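You operate a simulated robot arm through the tools that you are given. There is no shell and no other tool.

You run a simulated robot arm. Do the job below in one go: nothing can be reset, and whatever is moved stays where it is left.

Task
Zero the count and run the board past the eye sensor.
Fine: lay it flat, word side up, on the stopped inlet belt between the black guide and the gate; press RUN, and press STOP when the screen counts 1.

The check looks at the end state, three seconds after you hand in, the way a careful person would. Anything else that was tipped, shoved, dropped, spilled or broken makes it a failure.

Robot
A 7-joint arm with a three-finger gripper, fixed in place. Base frame: the origin is on the floor under the middle of its stand, x ahead of it, y to its left, z up. Units: m, rad, N and s.
It reaches about 1.342 m from its shoulder. Its first joint turns from -2.897 to 2.897 rad. Payload 2.69 kg.
The TCP is the grasp point between the finger pads, 0.03 m short of the fingertips. In the tool frame z runs along the fingers and y along their closing line. The gripper opens to 0.128 m; its body begins 0.117 m behind the TCP.
Orientation is that of the tool frame in the base frame, as a unit quaternion [w, x, y, z]. With the fingers straight down and closing along the base's y, the tool's x points along the base's -x, its y along +y and its z along -z.

Tools
- The arm moves only by the tool arm_command. Its argument "commands" is a list of rows, each a list of 3 entries, a list of its own where there are three numbers: the finger opening in m, from 0 to 0.128, then the shift along the base's x, y, z in units of 200 mm (1.0 is 200 mm), then the turn, a rotation vector about the base's x, y, z in units of 45 degrees (1.0 is 45 degrees). In form: [[fingers, [tx, ty, tz], [ax, ay, az]], ...]. A call has 1 to 20 rows; each row is the pose to reach, as a shift and turn from the pose commanded when the call began. A call with a number of a shift or a turn outside -1 to 1 is refused whole. Each row takes 0.2 s and may step no farther than 0.05 m and 0.15 rad from the row before; otherwise, or with a gripper value out of range, the whole call is refused. Where a pose cannot be reached the arm comes as near as it can. A force on the tool above 50 N (or 10 N above the force at the start of the call, whichever is more), or a blocked arm, ends the call early, and 0.2 s more pass. The fingers move at their own pace (about 0.127 m/s each) and stop on an object; they squeeze with about 28 N. The grip force told is the motor's: it shows also when the fingers shut on nothing. Time passes only in rows, and 0.2 s behind the last, so rows that repeat a pose let the fingers close. The reply holds the time, the measured pose of the TCP, the force on the tool along the base axes, the opening and the grip force, in the units named above and with some noise, with the torque about the TCP (base axes, N m) and any sound that the robot's microphone picked up.
- Cameras (640 x 400 px; columns grow to the right, rows downward): "scene" is fixed at [0.0475, 0.6502, 1.4109]; the picture's right is [-0.39, -0.92, 0.00], its down [-0.62, 0.26, -0.74] and it looks along [0.68, -0.29, -0.68] (base axes); focal length 318 px, centre (320, 200). "wrist" rides on the gripper at [0.058, 0.054, -0.131] in the tool frame; the picture's right is [-0.68, 0.74, 0.00], its down [-0.62, -0.57, -0.55] and it looks along [-0.40, -0.37, 0.84] (tool axes); focal length 234 px, centre (320, 200). There is no depth. A picture from a camera that has moved, and an enlarged one, comes with that camera's place and axes in the base frame and with its lens.
- get_image(camera): a new picture of that camera. No time passes.
- slide_trunk(by): moves the trunk up (or, below 0, down) by that many m; the arm rides with it, the base frame stays. It gives what a move gives, with no picture.
- zoom(camera, box): a new picture of the part [left, top, right, bottom] of that camera's present view, enlarged. No time passes.
- sign_off(): hands the job in; it is judged then, once.

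Places have to be worked out from the pictures, the camera data and where the tool is seen. Open the gripper and draw the arm clear of the work before you hand the job in, unless the task says otherwise.

The tools are called after "Call:" by a JSON object that holds its "method" and its "body". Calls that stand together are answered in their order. arm_command: Moves the arm, as the interface text tells. Its arguments: {"type":"object","properties":{"commands":{"type":"array"}},"required":["commands"]} The other tools are called the same way: slide_trunk (by) moves the trunk up or down; get_image (camera) takes a picture; zoom (camera, box) takes an enlarged picture of a part of a camera's view; sign_off () hands the job in.

At the start:

```text
time: 0.0
eef_pos: [0.3689, 0.638, 1.1551]
orientation: [0.0, 0.001, 1.0, 0.001]
contact_force: [0.2, -0.3, 0.6]
wrist_torque: [-0.01, 0.0, -0.01]
width: 0.1282
grip_force: 0.2
trunk travel left (down, up): [-0.225, 0.125]
```

scene: 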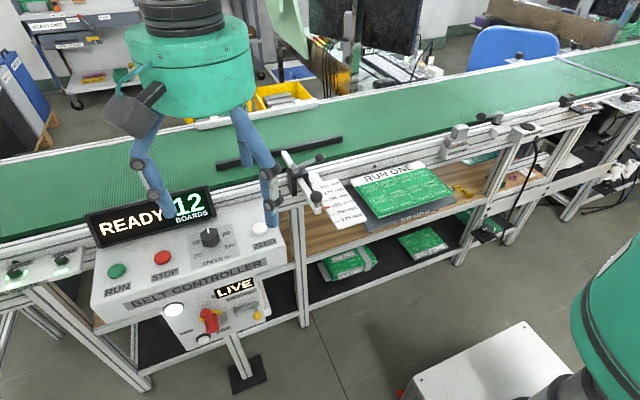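
wrist: 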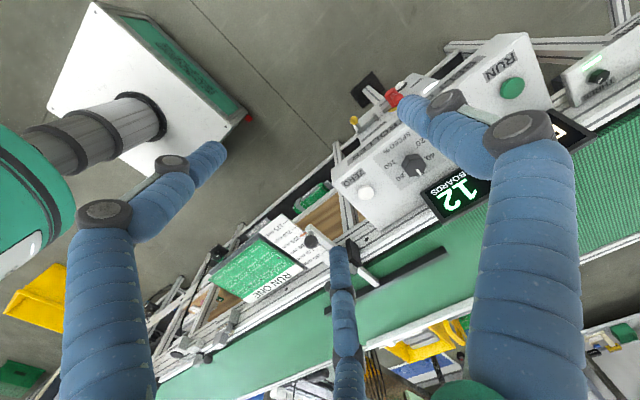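

I'll start by looking closely at the control panel, the board and the belt before moving anything.

Call:
{"method": "zoom", "body": {"camera": "scene", "box": [80, 170, 300, 350]}}

Call:
{"method": "zoom", "body": {"camera": "scene", "box": [290, 120, 510, 260]}}

Call:
{"method": "zoom", "body": {"camera": "scene", "box": [430, 40, 640, 170]}}

Call:
{"method": "zoom", "body": {"camera": "wrist", "box": [180, 180, 420, 380]}}

```text
2.22 times, centred on (190, 260) of scene
camera zoom: at [0.0475, 0.6502, 1.4109], right [-0.39, -0.92, 0.0], down [-0.62, 0.26, -0.74], along [0.68, -0.29, -0.68], focal length 706 px, centre (609, 67)
```

zoom: 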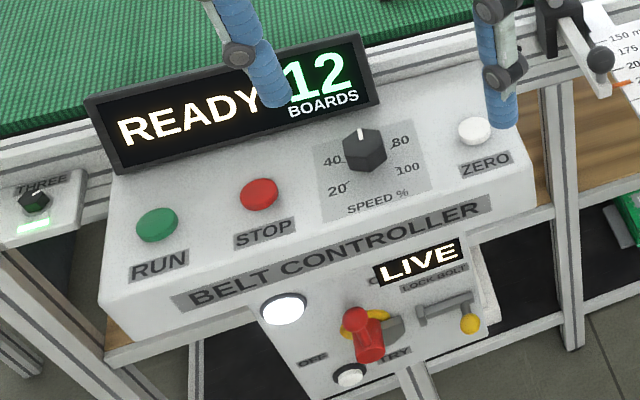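

```text
2.86 times, centred on (400, 190) of scene
camera zoom: at [0.0475, 0.6502, 1.4109], right [-0.39, -0.92, 0.0], down [-0.62, 0.26, -0.74], along [0.68, -0.29, -0.68], focal length 908 px, centre (91, 229)
```

zoom: 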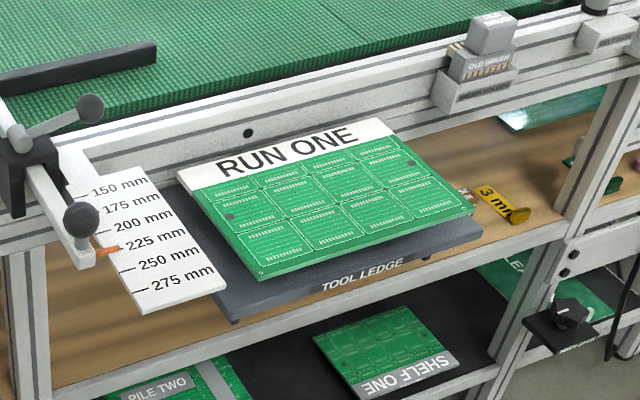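

```text
3.05 times, centred on (535, 105) of scene
camera zoom: at [0.0475, 0.6502, 1.4109], right [-0.39, -0.92, 0.0], down [-0.62, 0.26, -0.74], along [0.68, -0.29, -0.68], focal length 968 px, centre (-335, 490)
```

zoom: 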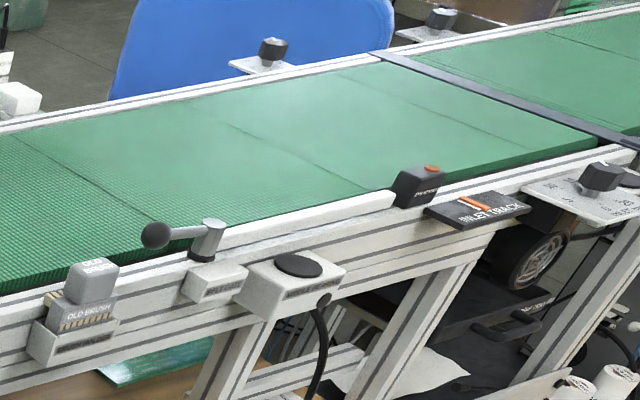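

```text
2.00 times, centred on (300, 280) of wrist
camera zoom: at [0.3092, 0.6921, 1.2867], right [0.68, 0.74, 0.0], down [0.62, -0.57, 0.55], along [0.4, -0.37, -0.84], focal length 468 px, centre (360, 40)
```

zoom: 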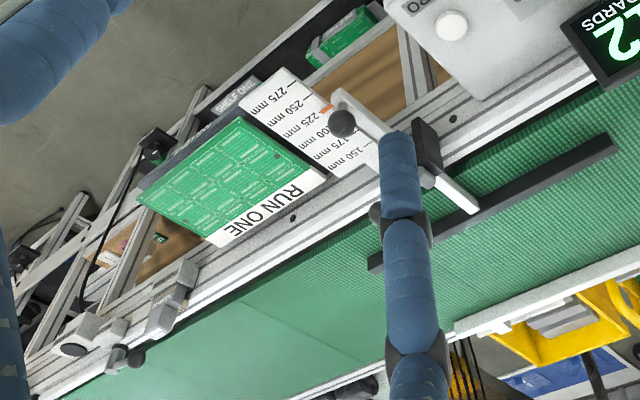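

The board RUN ONE sits on a tool ledge near x 0.51–0.68, y 0.03–0.29, z≈0.82. I want to read the labels on the belt fittings to find the gate, eye sensor and running direction.

Call:
{"method": "zoom", "body": {"camera": "scene", "box": [430, 100, 530, 162]}}

Call:
{"method": "zoom", "body": {"camera": "scene", "box": [540, 70, 640, 132]}}

Call:
{"method": "zoom", "body": {"camera": "scene", "box": [480, 100, 560, 150]}}

Call:
{"method": "zoom", "body": {"camera": "scene", "box": [150, 270, 280, 352]}}

Call:
{"method": "zoom", "body": {"camera": "scene", "box": [200, 110, 360, 210]}}

Call:
{"method": "zoom", "body": {"camera": "scene", "box": [340, 150, 480, 238]}}

Call:
{"method": "zoom", "body": {"camera": "scene", "box": [0, 200, 130, 300]}}

Call:
{"method": "zoom", "body": {"camera": "wrist", "box": [160, 280, 320, 380]}}

```text
6.40 times, centred on (480, 131) of scene
camera zoom: at [0.0475, 0.6502, 1.4109], right [-0.39, -0.92, 0.0], down [-0.62, 0.26, -0.74], along [0.68, -0.29, -0.68], focal length 2033 px, centre (-704, 642)
```

zoom: 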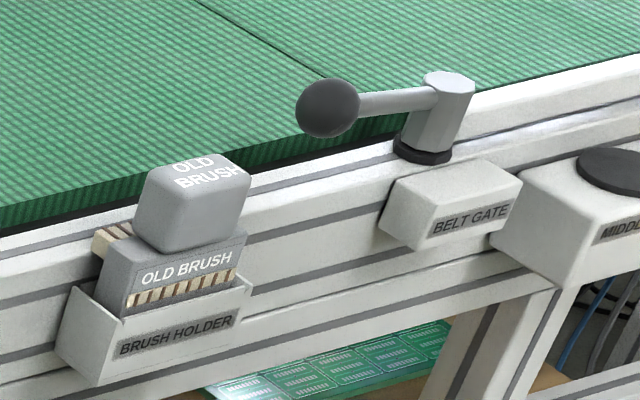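

```text
6.40 times, centred on (590, 101) of scene
camera zoom: at [0.0475, 0.6502, 1.4109], right [-0.39, -0.92, 0.0], down [-0.62, 0.26, -0.74], along [0.68, -0.29, -0.68], focal length 2033 px, centre (-1408, 834)
```

zoom: 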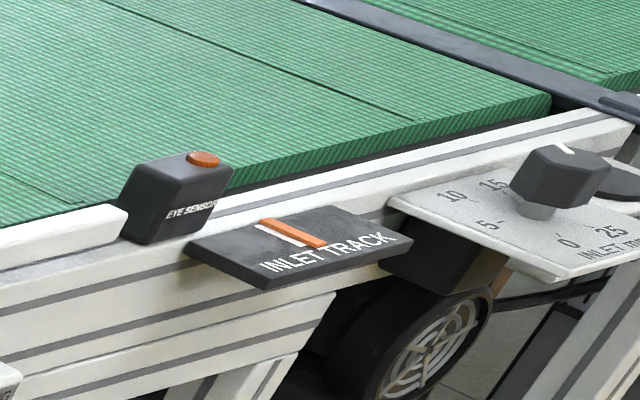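

```text
8.00 times, centred on (520, 125) of scene
camera zoom: at [0.0475, 0.6502, 1.4109], right [-0.39, -0.92, 0.0], down [-0.62, 0.26, -0.74], along [0.68, -0.29, -0.68], focal length 2541 px, centre (-1280, 800)
```

zoom: 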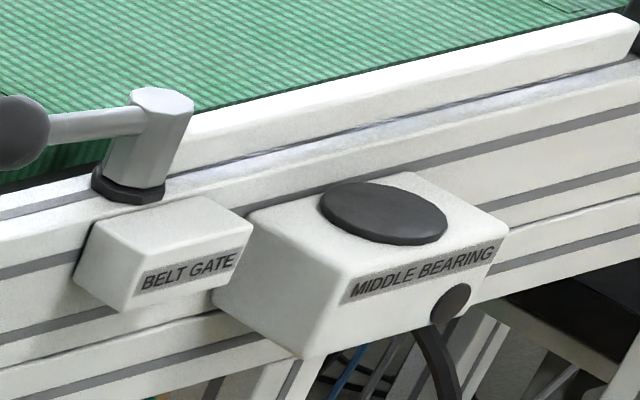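

```text
4.88 times, centred on (215, 311) of scene
camera zoom: at [0.0475, 0.6502, 1.4109], right [-0.39, -0.92, 0.0], down [-0.62, 0.26, -0.74], along [0.68, -0.29, -0.68], focal length 1550 px, centre (832, -342)
```

zoom: 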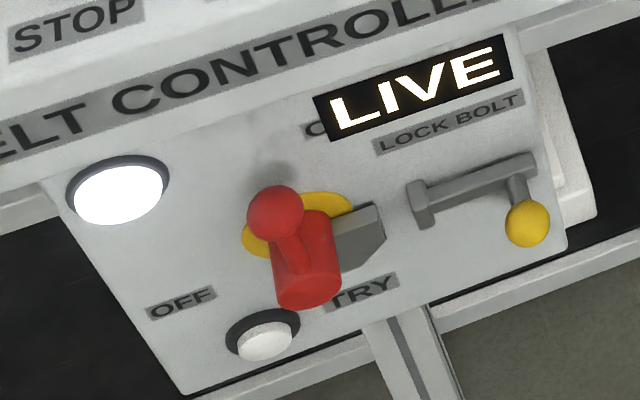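

```text
4.00 times, centred on (280, 160) of scene
camera zoom: at [0.0475, 0.6502, 1.4109], right [-0.39, -0.92, 0.0], down [-0.62, 0.26, -0.74], along [0.68, -0.29, -0.68], focal length 1271 px, centre (480, 360)
```

zoom: 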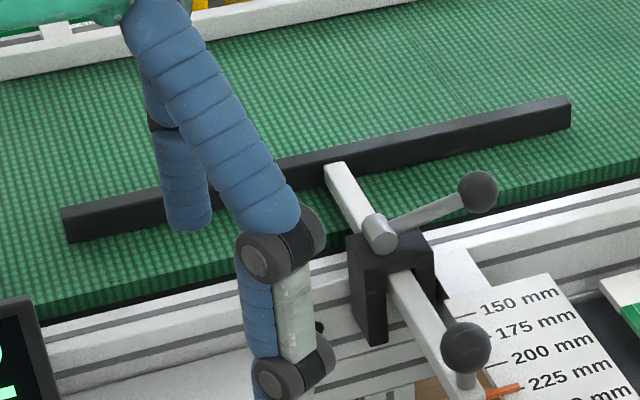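

```text
4.55 times, centred on (410, 194) of scene
camera zoom: at [0.0475, 0.6502, 1.4109], right [-0.39, -0.92, 0.0], down [-0.62, 0.26, -0.74], along [0.68, -0.29, -0.68], focal length 1444 px, centre (-89, 227)
```

zoom: 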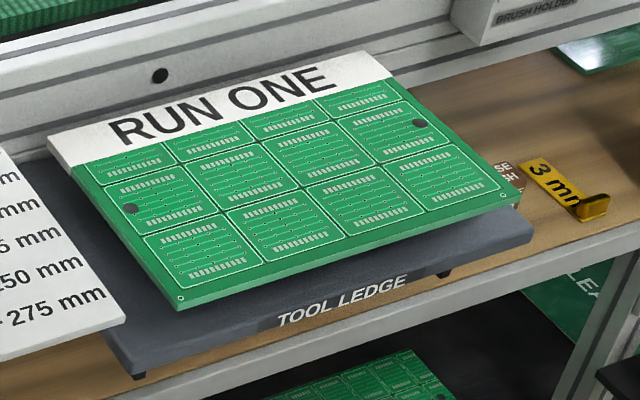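

```text
4.00 times, centred on (65, 250) of scene
camera zoom: at [0.0475, 0.6502, 1.4109], right [-0.39, -0.92, 0.0], down [-0.62, 0.26, -0.74], along [0.68, -0.29, -0.68], focal length 1271 px, centre (1340, 0)
```

zoom: 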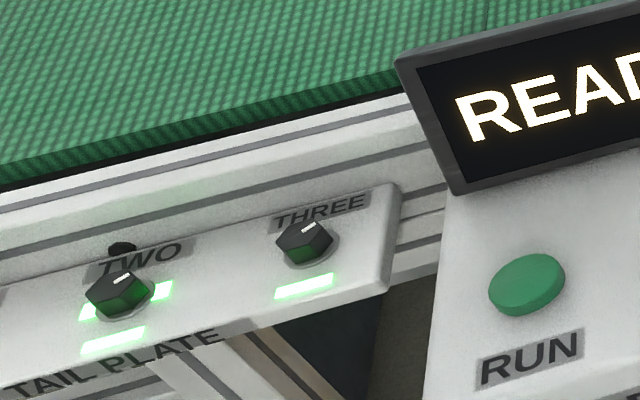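

```text
4.00 times, centred on (240, 330) of wrist
camera zoom: at [0.3092, 0.6921, 1.2867], right [0.68, 0.74, 0.0], down [0.62, -0.57, 0.55], along [0.4, -0.37, -0.84], focal length 937 px, centre (640, -320)
```

zoom: 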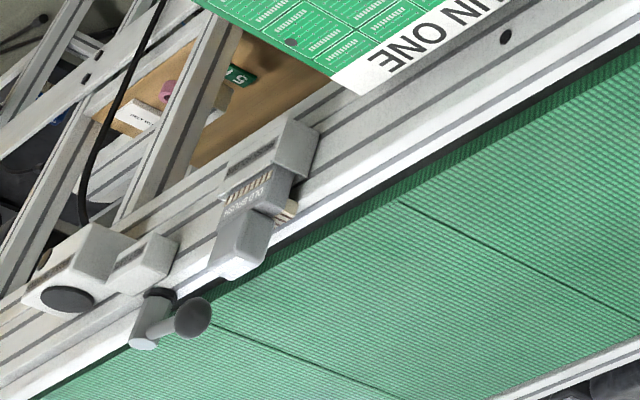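

Readings so far: ZERO near (0.59, 0.58, 0.825), STOP near (0.60, 0.81), RUN near (0.60, 0.90). The belt is x≈0.75–1.05 at z≈0.87, the guide's -y end is at y≈0.25, the gate post at y≈-0.28 and the eye at y≈-0.61. I close the fingers and approach ZERO from above first.

Call:
{"method": "arm_command", "body": {"commands": [[0.0, [0.1, -0.05, -0.1], [0, 0, 0]], [0.0, [0.2, -0.1, -0.25], [0, 0, 0]], [0.0, [0.35, -0.15, -0.4], [0, 0, 0]], [0.0, [0.5, -0.2, -0.55], [0, 0, 0]], [0.0, [0.65, -0.25, -0.65], [0, 0, 0]], [0.0, [0.75, -0.295, -0.7], [0, 0, 0]], [0.0, [0.75, -0.295, -0.7], [0, 0, 0]]]}}

Call:
{"method": "get_image", "body": {"camera": "wrist"}}

Call:
{"method": "get_image", "body": {"camera": "scene"}}

```text
time: 1.6
eef_pos: [0.5194, 0.5786, 1.0166]
orientation: [0.0, 0.0, 1.0, 0.0]
contact_force: [0.2, 0.1, -0.3]
wrist_torque: [0.01, 0.02, -0.02]
width: 0.0024
grip_force: 27.8
trunk travel left (down, up): [-0.225, 0.125]
```

```text
taken
camera wrist: at [0.4608, 0.6325, 1.148], right [0.68, 0.74, 0.0], down [0.62, -0.57, 0.55], along [0.4, -0.37, -0.84], focal length 234 px, centre (320, 200)
```

wrist: 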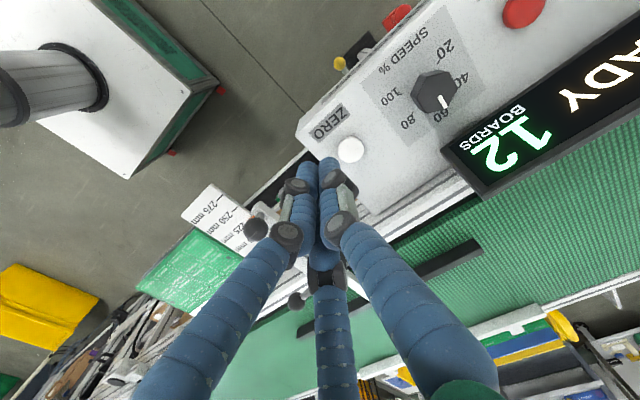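

```text
taken
```

scene: 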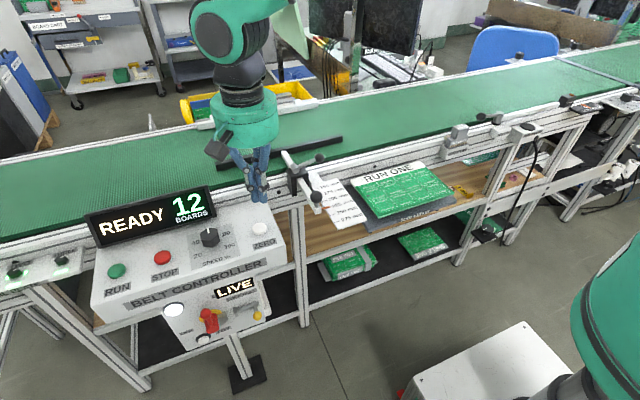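

Fingers are shut and the screen still shows 12. I'll refine the ZERO button's place with enlarged views from both cameras.

Call:
{"method": "zoom", "body": {"camera": "wrist", "box": [290, 110, 410, 185]}}

Call:
{"method": "zoom", "body": {"camera": "scene", "box": [220, 170, 300, 220]}}

Call:
{"method": "zoom", "body": {"camera": "scene", "box": [200, 200, 300, 262]}}

```text
5.33 times, centred on (350, 148) of wrist
camera zoom: at [0.4608, 0.6325, 1.148], right [0.68, 0.74, 0.0], down [0.62, -0.57, 0.55], along [0.4, -0.37, -0.84], focal length 1249 px, centre (160, 480)
```

zoom: 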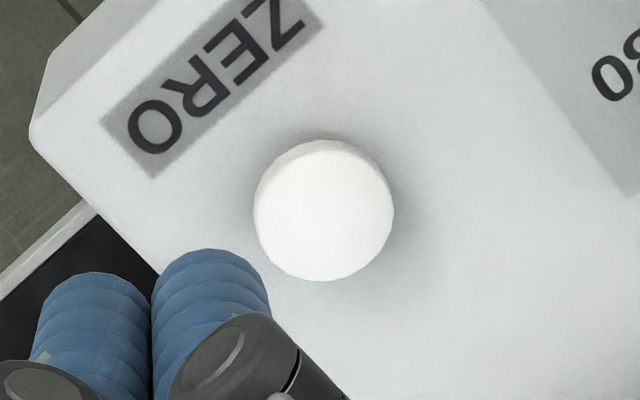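

```text
8.00 times, centred on (260, 195) of scene
camera zoom: at [0.0475, 0.6502, 1.4109], right [-0.39, -0.92, 0.0], down [-0.62, 0.26, -0.74], along [0.68, -0.29, -0.68], focal length 2541 px, centre (800, 240)
```

zoom: 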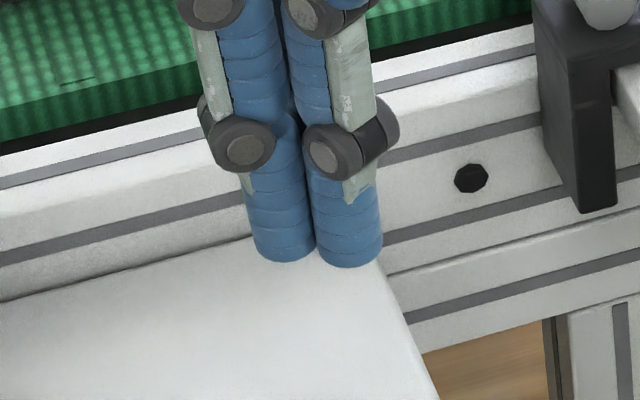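

```text
6.40 times, centred on (250, 231) of scene
camera zoom: at [0.0475, 0.6502, 1.4109], right [-0.39, -0.92, 0.0], down [-0.62, 0.26, -0.74], along [0.68, -0.29, -0.68], focal length 2033 px, centre (768, 2)
```

zoom: 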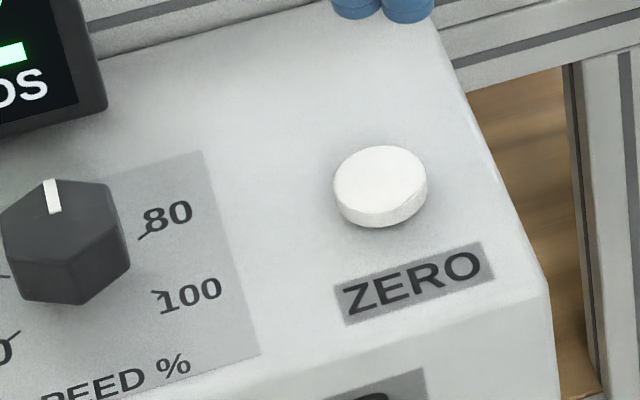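

Better estimate: ZERO's top is about (0.569, 0.585, 0.858). I move the closed fingertips to roughly 5 cm above it and check.

Call:
{"method": "arm_command", "body": {"commands": [[0.0, [0.12, 0.016, -0.1], [0, 0, 0]], [0.0, [0.25, 0.032, -0.25], [0, 0, 0]], [0.0, [0.25, 0.032, -0.38], [0, 0, 0]], [0.0, [0.25, 0.032, -0.38], [0, 0, 0]]]}}

Call:
{"method": "get_image", "body": {"camera": "wrist"}}

Call:
{"method": "zoom", "body": {"camera": "scene", "box": [200, 170, 300, 262]}}

```text
time: 2.6
eef_pos: [0.566, 0.5852, 0.9371]
orientation: [0.0, 0.0, 1.0, 0.0]
contact_force: [0.4, 0.6, 0.5]
wrist_torque: [-0.01, 0.02, 0.04]
width: 0.0021
grip_force: 27.9
trunk travel left (down, up): [-0.225, 0.125]
```

```text
taken
camera wrist: at [0.5064, 0.6395, 1.0682], right [0.68, 0.74, 0.0], down [0.62, -0.57, 0.55], along [0.4, -0.37, -0.84], focal length 234 px, centre (320, 200)
```

wrist: 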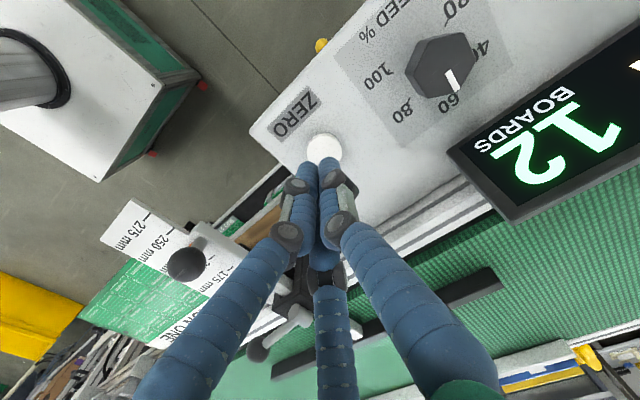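

```text
4.35 times, centred on (250, 216) of scene
camera zoom: at [0.0475, 0.6502, 1.4109], right [-0.39, -0.92, 0.0], down [-0.62, 0.26, -0.74], along [0.68, -0.29, -0.68], focal length 1381 px, centre (624, 130)
```

zoom: 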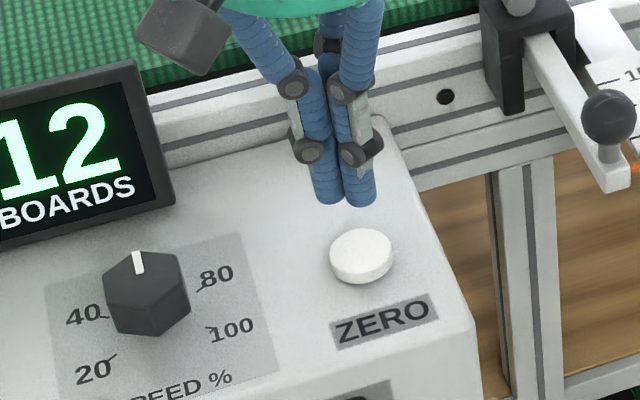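

The tip is lined up over ZERO with roughly 4–5 cm to go. I lower in small steps, letting the force limit guard the press, then look at the screen.

Call:
{"method": "arm_command", "body": {"commands": [[0.0, [0.0, 0.0, -0.1], [0, 0, 0]], [0.0, [0.0, 0.0, -0.175], [0, 0, 0]], [0.0, [0.0, 0.0, -0.21], [0, 0, 0]], [0.0, [0.0, 0.0, -0.23], [0, 0, 0]], [0.0, [0.0, 0.0, -0.245], [0, 0, 0]]]}}

Call:
{"method": "zoom", "body": {"camera": "scene", "box": [80, 170, 300, 262]}}

Call:
{"method": "zoom", "body": {"camera": "wrist", "box": [260, 110, 380, 185]}}

```text
time: 3.8
eef_pos: [0.5664, 0.5851, 0.8882]
orientation: [0.0, 0.0, 1.0, 0.0]
contact_force: [-0.6, -0.4, -0.3]
wrist_torque: [-0.02, 0.05, 0.01]
width: 0.0021
grip_force: 28.1
trunk travel left (down, up): [-0.225, 0.125]
```

```text
2.91 times, centred on (190, 216) of scene
camera zoom: at [0.0475, 0.6502, 1.4109], right [-0.39, -0.92, 0.0], down [-0.62, 0.26, -0.74], along [0.68, -0.29, -0.68], focal length 924 px, centre (698, 154)
```

zoom: 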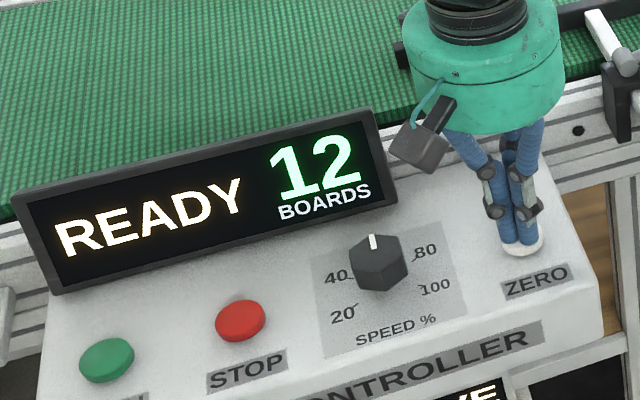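

```text
5.33 times, centred on (320, 148) of wrist
camera zoom: at [0.5089, 0.6397, 1.0197], right [0.68, 0.74, 0.0], down [0.62, -0.57, 0.55], along [0.4, -0.37, -0.84], focal length 1249 px, centre (320, 480)
```

zoom: 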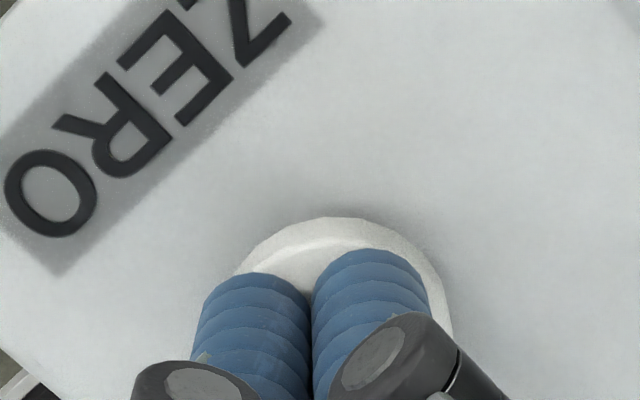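

Tip at z≈0.858 with no contact yet, nicely centred on the button. I continue down in 2–3 mm steps.

Call:
{"method": "arm_command", "body": {"commands": [[0.0, [0.0, 0.0, -0.0125], [0, 0, 0]], [0.0, [0.0, 0.0, -0.025], [0, 0, 0]], [0.0, [0.0, 0.0, -0.0375], [0, 0, 0]], [0.0, [0.0, 0.0, -0.05], [0, 0, 0]]]}}

Call:
{"method": "zoom", "body": {"camera": "scene", "box": [80, 170, 300, 262]}}

```text
time: 4.8
eef_pos: [0.5681, 0.5847, 0.881]
orientation: [0.001, 0.0, 1.0, 0.001]
contact_force: [1.4, -4.9, 12.4]
wrist_torque: [-0.14, -0.06, -0.01]
width: 0.0059
grip_force: 31.6
trunk travel left (down, up): [-0.225, 0.125]
heard: click
```

```text
2.91 times, centred on (190, 216) of scene
camera zoom: at [0.0475, 0.6502, 1.4109], right [-0.39, -0.92, 0.0], down [-0.62, 0.26, -0.74], along [0.68, -0.29, -0.68], focal length 924 px, centre (698, 154)
```

zoom: 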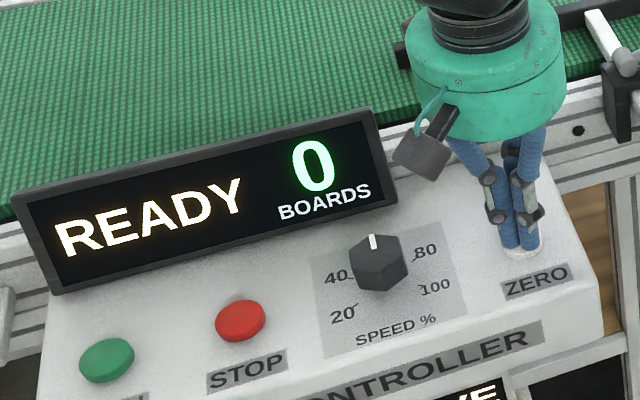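

ZERO clicked and the screen now reads 0. I lift off straight up and study the board's support on the ledge.

Call:
{"method": "arm_command", "body": {"commands": [[0.0, [0.0, 0.0, 0.1], [0, 0, 0]], [0.0, [0.0, 0.0, 0.3], [0, 0, 0]], [0.0, [0.0, -0.15, 0.5], [0, 0, 0]], [0.0, [-0.1, -0.35, 0.65], [0, 0, 0]], [0.05, [-0.2, -0.55, 0.75], [0, 0, 0]], [0.1, [-0.3, -0.75, 0.8], [0, 0, 0]], [0.1, [-0.35, -0.9, 0.85], [0, 0, 0]], [0.1, [-0.35, -0.9, 0.85], [0, 0, 0]]]}}

Call:
{"method": "get_image", "body": {"camera": "wrist"}}

Call:
{"method": "zoom", "body": {"camera": "scene", "box": [410, 165, 490, 215]}}

Call:
{"method": "zoom", "body": {"camera": "scene", "box": [340, 170, 440, 240]}}

```text
refused: row 4 steps farther than a row can; nothing moved
```

```text
taken
camera wrist: at [0.5092, 0.6391, 1.0129], right [0.68, 0.74, 0.0], down [0.61, -0.57, 0.55], along [0.41, -0.37, -0.84], focal length 234 px, centre (320, 200)
```

wrist: 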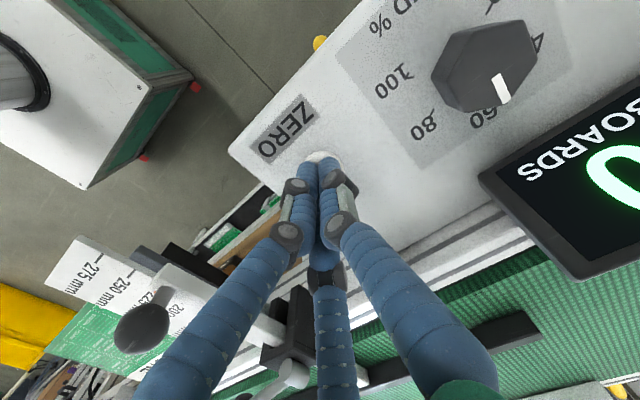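

```text
8.00 times, centred on (450, 190) of scene
camera zoom: at [0.0475, 0.6502, 1.4109], right [-0.39, -0.92, 0.0], down [-0.62, 0.26, -0.74], along [0.68, -0.29, -0.68], focal length 2541 px, centre (-720, 280)
```

zoom: 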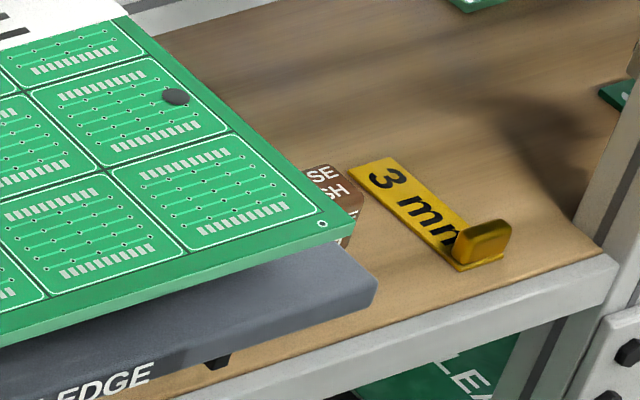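

```text
5.71 times, centred on (390, 205) of scene
camera zoom: at [0.0475, 0.6502, 1.4109], right [-0.39, -0.92, 0.0], down [-0.62, 0.26, -0.74], along [0.68, -0.29, -0.68], focal length 1815 px, centre (-80, 171)
```

zoom: 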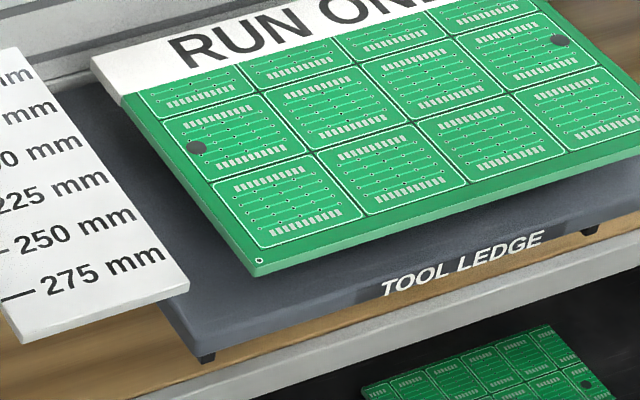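

The press is done (count 0); the move was refused only for step length. I redo the retreat with smaller steps to get a closer look at the board and its ledge.

Call:
{"method": "arm_command", "body": {"commands": [[0.0, [0.0, 0.0, 0.1], [0, 0, 0]], [0.0, [0.0, 0.0, 0.3], [0, 0, 0]], [0.0, [0.0, -0.05, 0.5], [0, 0, 0]], [0.0, [-0.05, -0.2, 0.65], [0, 0, 0]], [0.0, [-0.1, -0.38, 0.75], [0, 0, 0]], [0.0, [-0.15, -0.56, 0.8], [0, 0, 0]], [0.0, [-0.2, -0.75, 0.85], [0, 0, 0]], [0.0, [-0.25, -0.95, 0.85], [0, 0, 0]], [0.0, [-0.25, -0.95, 0.85], [0, 0, 0]]]}}

Call:
{"method": "get_image", "body": {"camera": "wrist"}}

```text
time: 6.8
eef_pos: [0.517, 0.3929, 1.0517]
orientation: [0.0, 0.0, 1.0, -0.001]
contact_force: [0.2, -0.6, 0.0]
wrist_torque: [0.06, -0.01, -0.01]
width: 0.0021
grip_force: 32.2
trunk travel left (down, up): [-0.225, 0.125]
```

```text
taken
camera wrist: at [0.458, 0.4476, 1.1837], right [0.68, 0.74, 0.0], down [0.62, -0.57, 0.55], along [0.4, -0.37, -0.84], focal length 234 px, centre (320, 200)
```

wrist: 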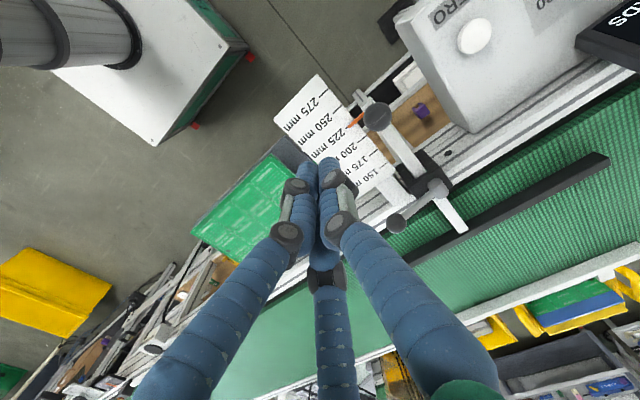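

I need to see the board's -y and front edges and the gap beneath from the other side, so I turn the wrist about the vertical while moving toward -y at this safe height.

Call:
{"method": "arm_command", "body": {"commands": [[0.0, [0.0, -0.14, 0.0], [0, 0, 0.166]], [0.0, [0.0, -0.28, 0.0], [0, 0, 0.333]], [0.0, [0.0, -0.42, 0.0], [0, 0, 0.5]], [0.0, [0.0, -0.56, 0.0], [0, 0, 0.667]], [0.0, [0.0, -0.7, 0.0], [0, 0, 0.833]], [0.0, [0.0, -0.85, 0.0], [0, 0, 1.0]], [0.0, [0.0, -0.85, 0.0], [0, 0, 1.0]]]}}

Call:
{"method": "arm_command", "body": {"commands": [[0.0, [0.0, -0.14, 0.0], [0, 0, 0.166]], [0.0, [0.0, -0.28, 0.0], [0, 0, 0.333]], [0.0, [0.0, -0.42, 0.0], [0, 0, 0.5]], [0.0, [0.0, -0.56, 0.0], [0, 0, 0.667]], [0.0, [0.0, -0.7, 0.0], [0, 0, 0.833]], [0.0, [0.0, -0.85, 0.0], [0, 0, 1.0]], [0.0, [0.0, -0.85, 0.0], [0, 0, 1.0]]]}}

Call:
{"method": "get_image", "body": {"camera": "wrist"}}

Call:
{"method": "get_image", "body": {"camera": "scene"}}

```text
time: 8.4
eef_pos: [0.5171, 0.2244, 1.0514]
orientation: [0.0, -0.383, 0.924, 0.0]
contact_force: [0.7, -0.3, 0.3]
wrist_torque: [0.06, 0.01, 0.03]
width: 0.002
grip_force: 31.3
trunk travel left (down, up): [-0.225, 0.125]
```

```text
time: 10.0
eef_pos: [0.5144, 0.0548, 1.0509]
orientation: [-0.001, 0.707, -0.707, -0.001]
contact_force: [1.4, -0.7, 0.1]
wrist_torque: [0.03, 0.01, 0.0]
width: 0.0022
grip_force: 31.5
trunk travel left (down, up): [-0.225, 0.125]
```

```text
taken
camera wrist: at [0.4614, -0.0032, 1.1826], right [-0.74, 0.68, 0.0], down [0.56, 0.62, 0.55], along [0.37, 0.4, -0.84], focal length 234 px, centre (320, 200)
```

wrist: 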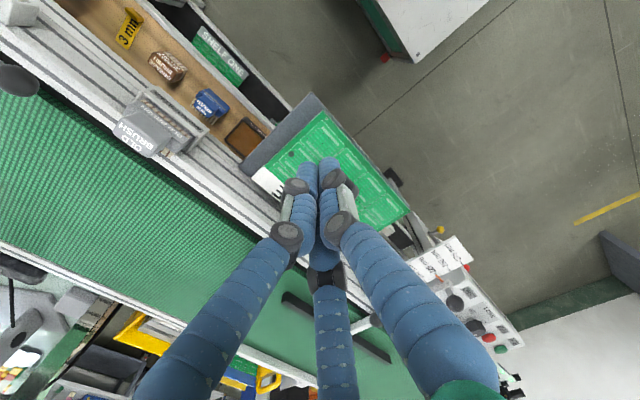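

```text
taken
```

scene: 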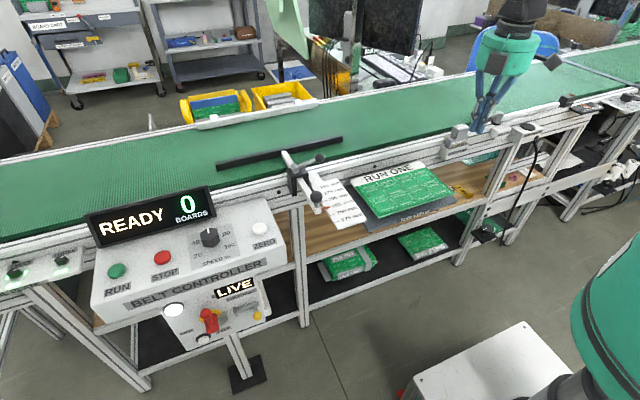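

Call:
{"method": "zoom", "body": {"camera": "wrist", "box": [200, 80, 360, 180]}}

Call:
{"method": "zoom", "body": {"camera": "wrist", "box": [90, 0, 330, 150]}}

Call:
{"method": "zoom", "body": {"camera": "wrist", "box": [320, 100, 560, 250]}}

```text
4.00 times, centred on (280, 130) of wrist
camera zoom: at [0.4614, -0.0032, 1.1826], right [-0.74, 0.68, 0.0], down [0.56, 0.62, 0.55], along [0.37, 0.4, -0.84], focal length 937 px, centre (480, 480)
```

zoom: 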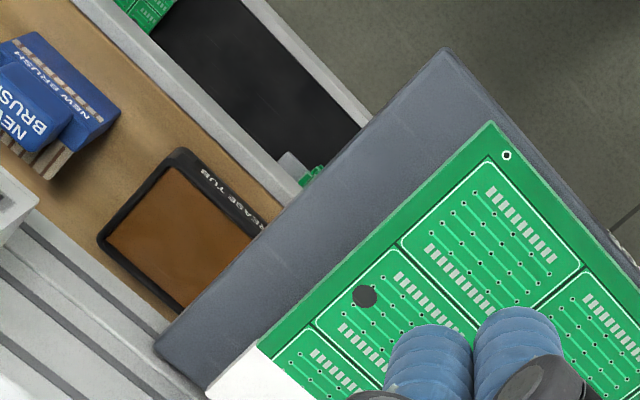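

```text
2.67 times, centred on (210, 75) of wrist
camera zoom: at [0.4614, -0.0032, 1.1826], right [-0.74, 0.68, 0.0], down [0.56, 0.62, 0.55], along [0.37, 0.4, -0.84], focal length 624 px, centre (613, 533)
```

zoom: 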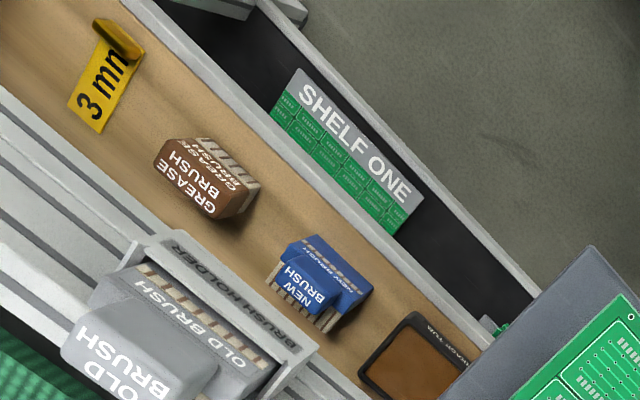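

```text
2.67 times, centred on (440, 175) of wrist
camera zoom: at [0.4614, -0.0032, 1.1826], right [-0.74, 0.68, 0.0], down [0.56, 0.62, 0.55], along [0.37, 0.4, -0.84], focal length 624 px, centre (0, 267)
```

zoom: 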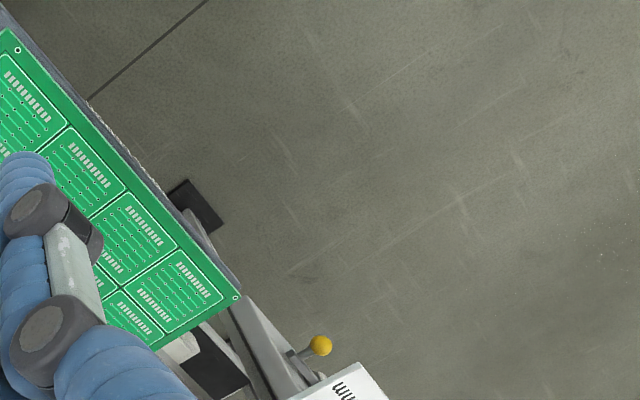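

The ledge top is at z≈0.80 while the board's top is at about 0.834, so the board sits raised about 3 cm above the ledge and its front edge can be pinched by a horizontal gripper. I turn the wrist back the other way (so the camera will end up on top when the gripper is horizontal) while backing away in x.

Call:
{"method": "arm_command", "body": {"commands": [[0.0, [-0.05, 0.08, 0.0], [0, 0, -0.166]], [0.0, [-0.1, 0.16, 0.0], [0, 0, -0.333]], [0.0, [-0.15, 0.24, 0.0], [0, 0, -0.5]], [0.0, [-0.2, 0.32, 0.0], [0, 0, -0.667]], [0.0, [-0.25, 0.4, 0.0], [0, 0, -0.833]], [0.0, [-0.3, 0.5, 0.0], [0, 0, -1.0]]]}}

Call:
{"method": "arm_command", "body": {"commands": [[0.0, [0, 0, 0], [0, 0, -0.166]], [0.0, [0, 0, 0], [0, 0, -0.333]], [0.0, [0, 0, 0], [0, 0, -0.5]], [0.0, [0, 0, 0], [0, 0, -0.667]], [0.0, [0, 0, 0], [0, 0, -0.833]], [0.0, [0, 0, 0], [0, 0, -1.0]]]}}

Call:
{"method": "arm_command", "body": {"commands": [[0.0, [0, 0, 0], [0, 0, -0.166]], [0.0, [0, 0, 0], [0, 0, -0.333]], [0.0, [0, 0, 0], [0, 0, -0.5]], [0.0, [0, 0, 0], [0, 0, -0.667]], [0.0, [0, 0, 0], [0, 0, -0.833]], [0.0, [0, 0, 0], [0, 0, -1.0]]]}}

Call:
{"method": "arm_command", "body": {"commands": [[0.0, [0, 0, 0], [0, 0, -0.166]], [0.0, [0, 0, 0], [0, 0, -0.333]], [0.0, [0, 0, 0], [0, 0, -0.5]], [0.0, [0, 0, 0], [0, 0, -0.667]], [0.0, [0, 0, 0], [0, 0, -0.833]], [0.0, [0, 0, 0], [0, 0, -1.0]]]}}

Call:
{"method": "get_image", "body": {"camera": "wrist"}}

Call:
{"method": "get_image", "body": {"camera": "scene"}}

```text
time: 11.4
eef_pos: [0.4596, 0.1547, 1.0492]
orientation: [0.0, -0.382, 0.924, -0.001]
contact_force: [0.2, 0.1, -0.1]
wrist_torque: [0.01, -0.04, 0.0]
width: 0.0022
grip_force: 31.2
trunk travel left (down, up): [-0.225, 0.125]
```

```text
time: 12.8
eef_pos: [0.4582, 0.1558, 1.0485]
orientation: [0.0, 0.002, 1.0, 0.0]
contact_force: [0.1, 0.5, -0.4]
wrist_torque: [0.0, -0.01, 0.0]
width: 0.0022
grip_force: 31.4
trunk travel left (down, up): [-0.225, 0.125]
```

```text
time: 14.2
eef_pos: [0.4568, 0.1552, 1.0493]
orientation: [0.0, 0.384, 0.923, -0.001]
contact_force: [-0.2, 0.3, -0.3]
wrist_torque: [-0.03, -0.01, 0.0]
width: 0.0023
grip_force: 31.8
trunk travel left (down, up): [-0.225, 0.125]
```

```text
time: 15.6
eef_pos: [0.458, 0.154, 1.0498]
orientation: [0.0, 0.708, 0.706, -0.001]
contact_force: [-0.4, -0.3, -0.1]
wrist_torque: [-0.02, 0.03, 0.02]
width: 0.002
grip_force: 31.2
trunk travel left (down, up): [-0.225, 0.125]
```

```text
taken
camera wrist: at [0.5112, 0.2132, 1.1819], right [0.73, -0.68, 0.0], down [-0.57, -0.61, 0.55], along [-0.37, -0.4, -0.84], focal length 234 px, centre (320, 200)
```

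wrist: 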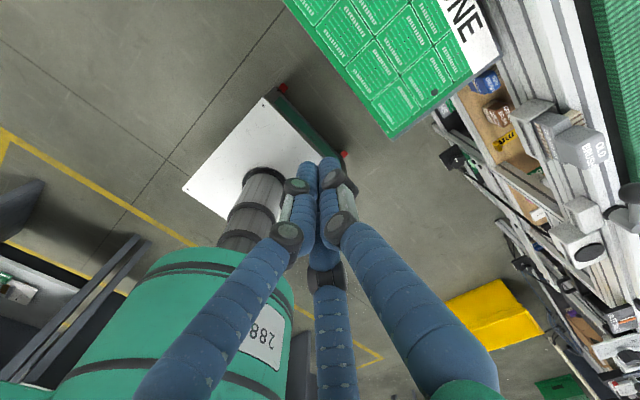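

```text
taken
```

scene: 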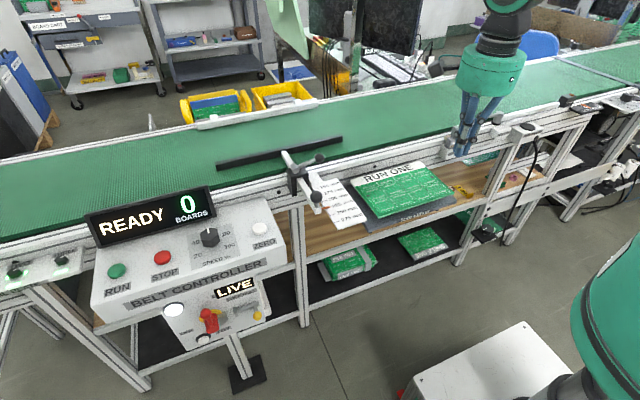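

The robot's stand and column are at roughly x<0.25, so space is tight but free. Now I pitch the gripper toward horizontal (fingers to +x), first 45 degrees.

Call:
{"method": "arm_command", "body": {"commands": [[0.0, [0, 0, 0], [0, -0.166, 0]], [0.0, [0, 0, 0], [0, -0.333, 0]], [0.0, [0, 0, 0], [0, -0.5, 0]], [0.0, [0, 0, 0], [0, -0.667, 0]], [0.0, [0, 0, 0], [0, -0.833, 0]], [0.0, [0, 0, 0], [0, -1.0, 0]]]}}

Call:
{"method": "get_image", "body": {"camera": "wrist"}}

Call:
{"method": "get_image", "body": {"camera": "scene"}}

```text
time: 17.2
eef_pos: [0.3457, 0.0733, 0.9375]
orientation: [0.213, 0.658, 0.718, 0.078]
contact_force: [0.1, 0.9, -0.2]
wrist_torque: [-0.02, 0.07, -0.03]
width: 0.0018
grip_force: 31.7
out of reach, approached as far as the arm can: row 6
trunk travel left (down, up): [-0.225, 0.125]
stopped in row 6: the arm was blocked; the commanded pose is now the measured one
```

```text
taken
camera wrist: at [0.3384, 0.1606, 1.0638], right [0.7, -0.57, 0.43], down [-0.71, -0.58, 0.4], along [0.02, -0.58, -0.81], focal length 234 px, centre (320, 200)
```

wrist: 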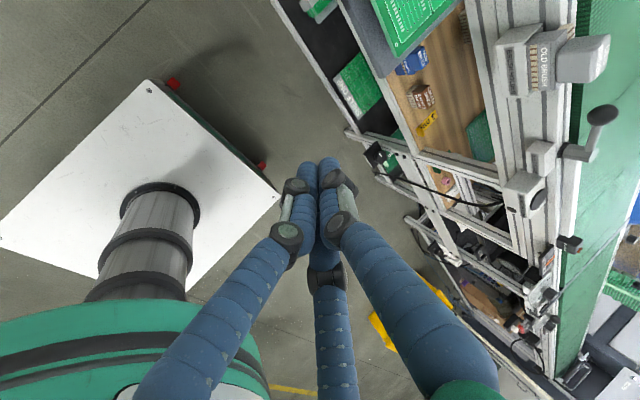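

```text
taken
```

scene: 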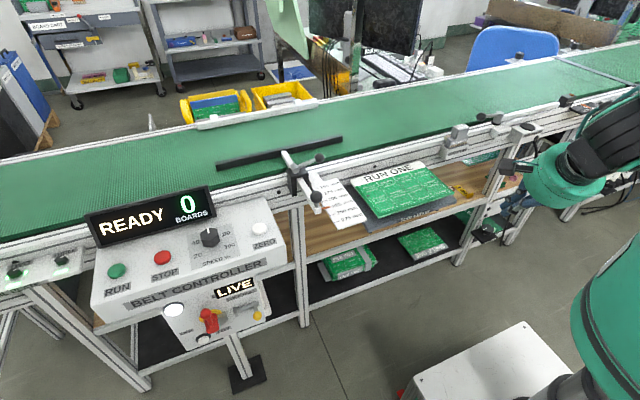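

That pitch was not reachable so close to the robot's column; nothing was touched (forces ~0). I'll check the current state and look closely at the board's surface and underside before choosing another approach direction.

Call:
{"method": "zoom", "body": {"camera": "scene", "box": [345, 185, 385, 210]}}

Call:
{"method": "zoom", "body": {"camera": "scene", "box": [415, 160, 465, 195]}}

Call:
{"method": "zoom", "body": {"camera": "wrist", "box": [330, 0, 490, 100]}}

Call:
{"method": "zoom", "body": {"camera": "scene", "box": [350, 195, 430, 245]}}

```text
16.00 times, centred on (365, 198) of scene
camera zoom: at [0.0475, 0.6502, 1.4109], right [-0.39, -0.92, 0.0], down [-0.62, 0.26, -0.74], along [0.68, -0.29, -0.68], focal length 5082 px, centre (-400, 240)
```

zoom: 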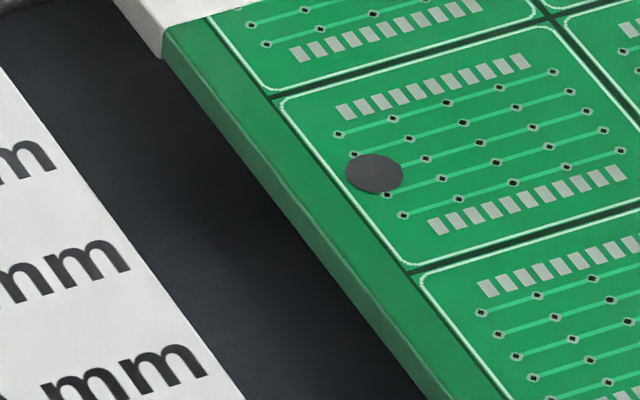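

```text
11.43 times, centred on (440, 178) of scene
camera zoom: at [0.0475, 0.6502, 1.4109], right [-0.39, -0.92, 0.0], down [-0.62, 0.26, -0.74], along [0.68, -0.29, -0.68], focal length 3630 px, centre (-1051, 457)
```

zoom: 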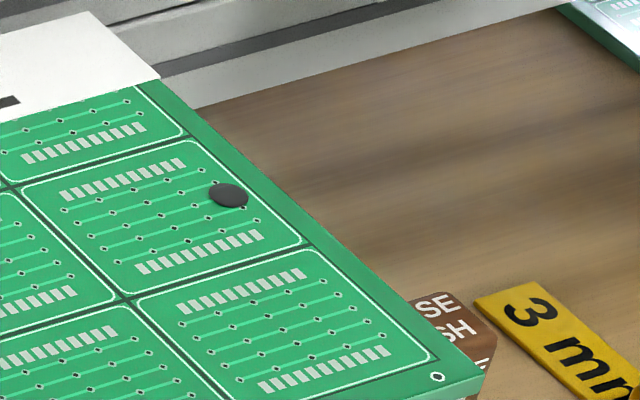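

```text
4.00 times, centred on (410, 50) of wrist
camera zoom: at [0.3384, 0.1606, 1.0638], right [0.7, -0.57, 0.43], down [-0.71, -0.58, 0.4], along [0.02, -0.58, -0.81], focal length 937 px, centre (-40, 800)
```

zoom: 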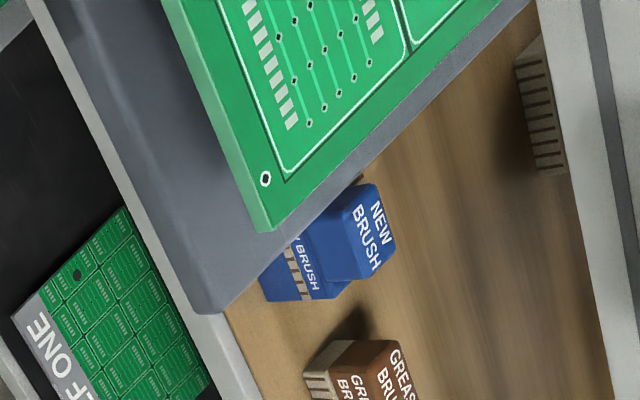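

```text
8.00 times, centred on (390, 220) of scene
camera zoom: at [0.0475, 0.6502, 1.4109], right [-0.39, -0.92, 0.0], down [-0.62, 0.26, -0.74], along [0.68, -0.29, -0.68], focal length 2541 px, centre (-240, 40)
```

zoom: 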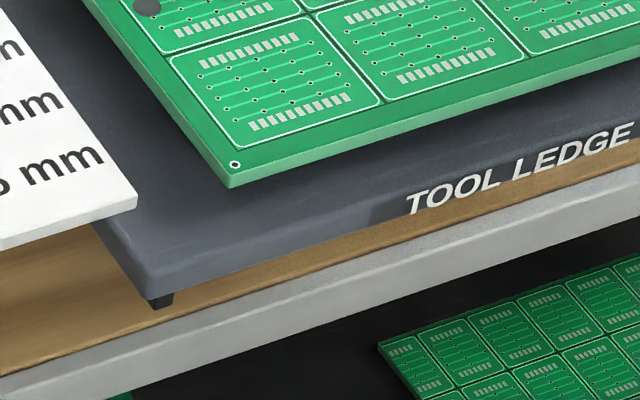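

The brushes on the shelf are actually far below (shelf z≈0.49), so space below the ledge is free. The fold of the elbow is the limit; raising the trunk and working lower should help, so I raise the trunk and then return the gripper to vertical.

Call:
{"method": "slide_trunk", "body": {"by": 0.125}}

Call:
{"method": "arm_command", "body": {"commands": [[0.0, [0.07, 0.07, 0.0], [0.061, 0.132, -0.027]], [0.0, [0.14, 0.14, 0.0], [0.122, 0.265, -0.054]], [0.0, [0.2, 0.21, 0.0], [0.184, 0.397, -0.082]], [0.0, [0.27, 0.285, 0.0], [0.245, 0.529, -0.109]], [0.0, [0.27, 0.285, 0.0], [0.245, 0.529, -0.109]]]}}

Call:
{"method": "get_image", "body": {"camera": "scene"}}

```text
time: 18.7
eef_pos: [0.3473, 0.0751, 1.0617]
orientation: [0.213, 0.659, 0.718, 0.079]
contact_force: [-0.1, 0.1, 0.2]
wrist_torque: [-0.02, -0.02, -0.01]
width: 0.0019
grip_force: 32.0
trunk travel left (down, up): [-0.35, 0.0]
```

```text
time: 19.9
eef_pos: [0.4037, 0.133, 1.0614]
orientation: [0.0, 0.708, 0.707, 0.0]
contact_force: [2.3, 1.2, -0.1]
wrist_torque: [-0.04, 0.2, 0.0]
width: 0.0024
grip_force: 31.1
trunk travel left (down, up): [-0.35, 0.0]
```

```text
taken
```

scene: 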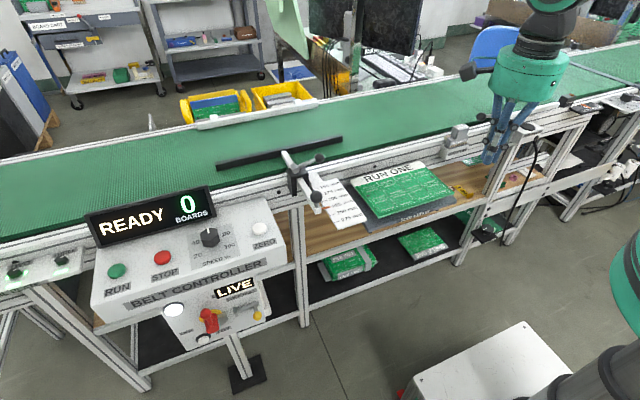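

Gripper is vertical again at (0.404, 0.133, 1.061). I lower it in front of the ledge (clear of it in x), then try pitching there.

Call:
{"method": "arm_command", "body": {"commands": [[0.0, [0.0, 0.02, -0.2], [0, 0, 0]], [0.0, [0.0, 0.04, -0.4], [0, 0, 0]], [0.0, [0.0, 0.06, -0.6], [0, 0, 0]], [0.0, [0.0, 0.08, -0.8], [0, 0, 0]], [0.0, [0.0, 0.1, -0.95], [0, 0, 0]]]}}

Call:
{"method": "arm_command", "body": {"commands": [[0.0, [0, 0, 0], [0, -0.166, 0]], [0.0, [0, 0, 0], [0, -0.333, 0]], [0.0, [0, 0, 0], [0, -0.5, 0]], [0.0, [0, 0, 0], [0, -0.667, 0]], [0.0, [0, 0, 0], [0, -0.833, 0]], [0.0, [0, 0, 0], [0, -1.0, 0]]]}}

Call:
{"method": "get_image", "body": {"camera": "wrist"}}

Call:
{"method": "get_image", "body": {"camera": "scene"}}

```text
time: 21.1
eef_pos: [0.4047, 0.1518, 0.8712]
orientation: [0.001, 0.707, 0.707, 0.001]
contact_force: [0.3, 0.4, -0.8]
wrist_torque: [-0.03, 0.07, 0.01]
width: 0.0021
grip_force: 31.2
trunk travel left (down, up): [-0.35, 0.0]
```

```text
time: 22.5
eef_pos: [0.4017, 0.1487, 0.872]
orientation: [0.272, 0.653, 0.652, 0.271]
contact_force: [0.7, 1.0, 0.1]
wrist_torque: [-0.01, 0.09, 0.0]
width: 0.0021
grip_force: 31.7
out of reach, approached as far as the arm can: row 1, 2, 3
trunk travel left (down, up): [-0.35, 0.0]
```

```text
taken
camera wrist: at [0.3466, 0.2089, 1.0032], right [0.52, -0.68, 0.52], down [-0.79, -0.61, -0.01], along [0.33, -0.41, -0.85], focal length 234 px, centre (320, 200)
```

wrist: 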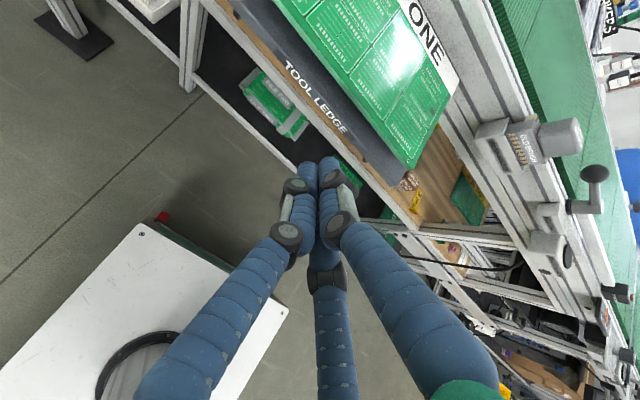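

```text
taken
```

scene: 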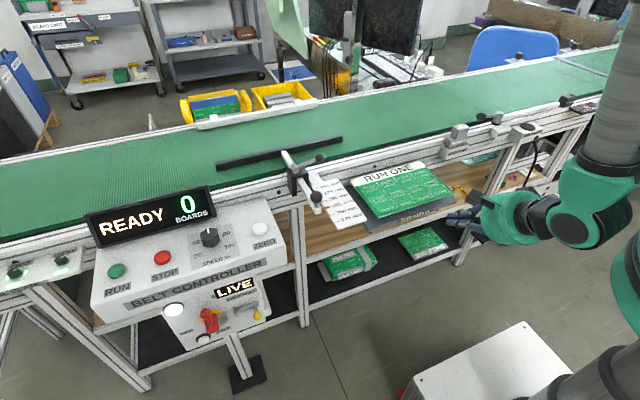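

It reached 45 degrees here. I pitch the remaining 45 degrees while moving forward slightly, keeping the tips about 3 cm short of the ledge.

Call:
{"method": "arm_command", "body": {"commands": [[0.0, [0.04, 0, 0], [0, -0.166, 0]], [0.0, [0.08, 0.0, 0], [0, -0.333, 0]], [0.0, [0.12, 0, 0], [0, -0.5, 0]], [0.0, [0.16, 0, 0], [0, -0.667, 0]], [0.0, [0.2, 0, 0], [0, -0.833, 0]], [0.0, [0.22, 0, 0], [0, -1.0, 0]]]}}

Call:
{"method": "get_image", "body": {"camera": "wrist"}}

Call:
{"method": "get_image", "body": {"camera": "scene"}}

```text
time: 23.9
eef_pos: [0.4445, 0.1515, 0.8711]
orientation: [0.501, 0.5, 0.499, 0.501]
contact_force: [0.3, 0.0, 0.7]
wrist_torque: [-0.01, 0.02, 0.0]
width: 0.002
grip_force: 31.4
trunk travel left (down, up): [-0.35, 0.0]
```

```text
taken
camera wrist: at [0.313, 0.2111, 0.9257], right [0.0, -0.68, 0.74], down [-0.55, -0.61, -0.57], along [0.84, -0.4, -0.37], focal length 234 px, centre (320, 200)
```

wrist: 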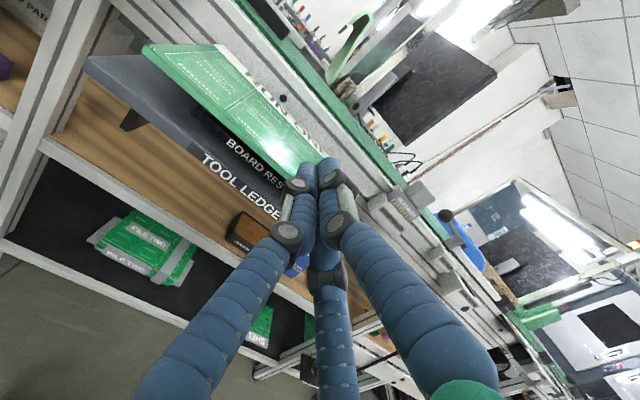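

```text
taken
```

scene: 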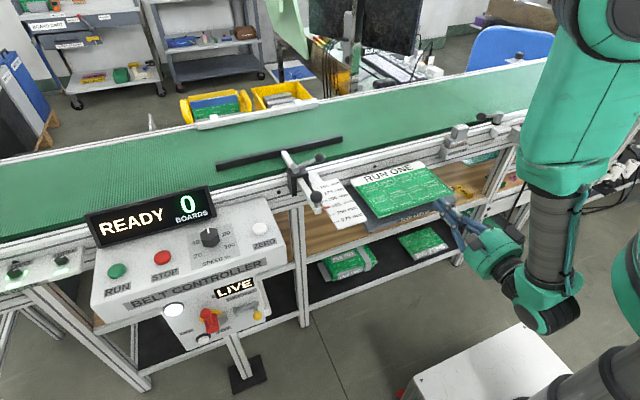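

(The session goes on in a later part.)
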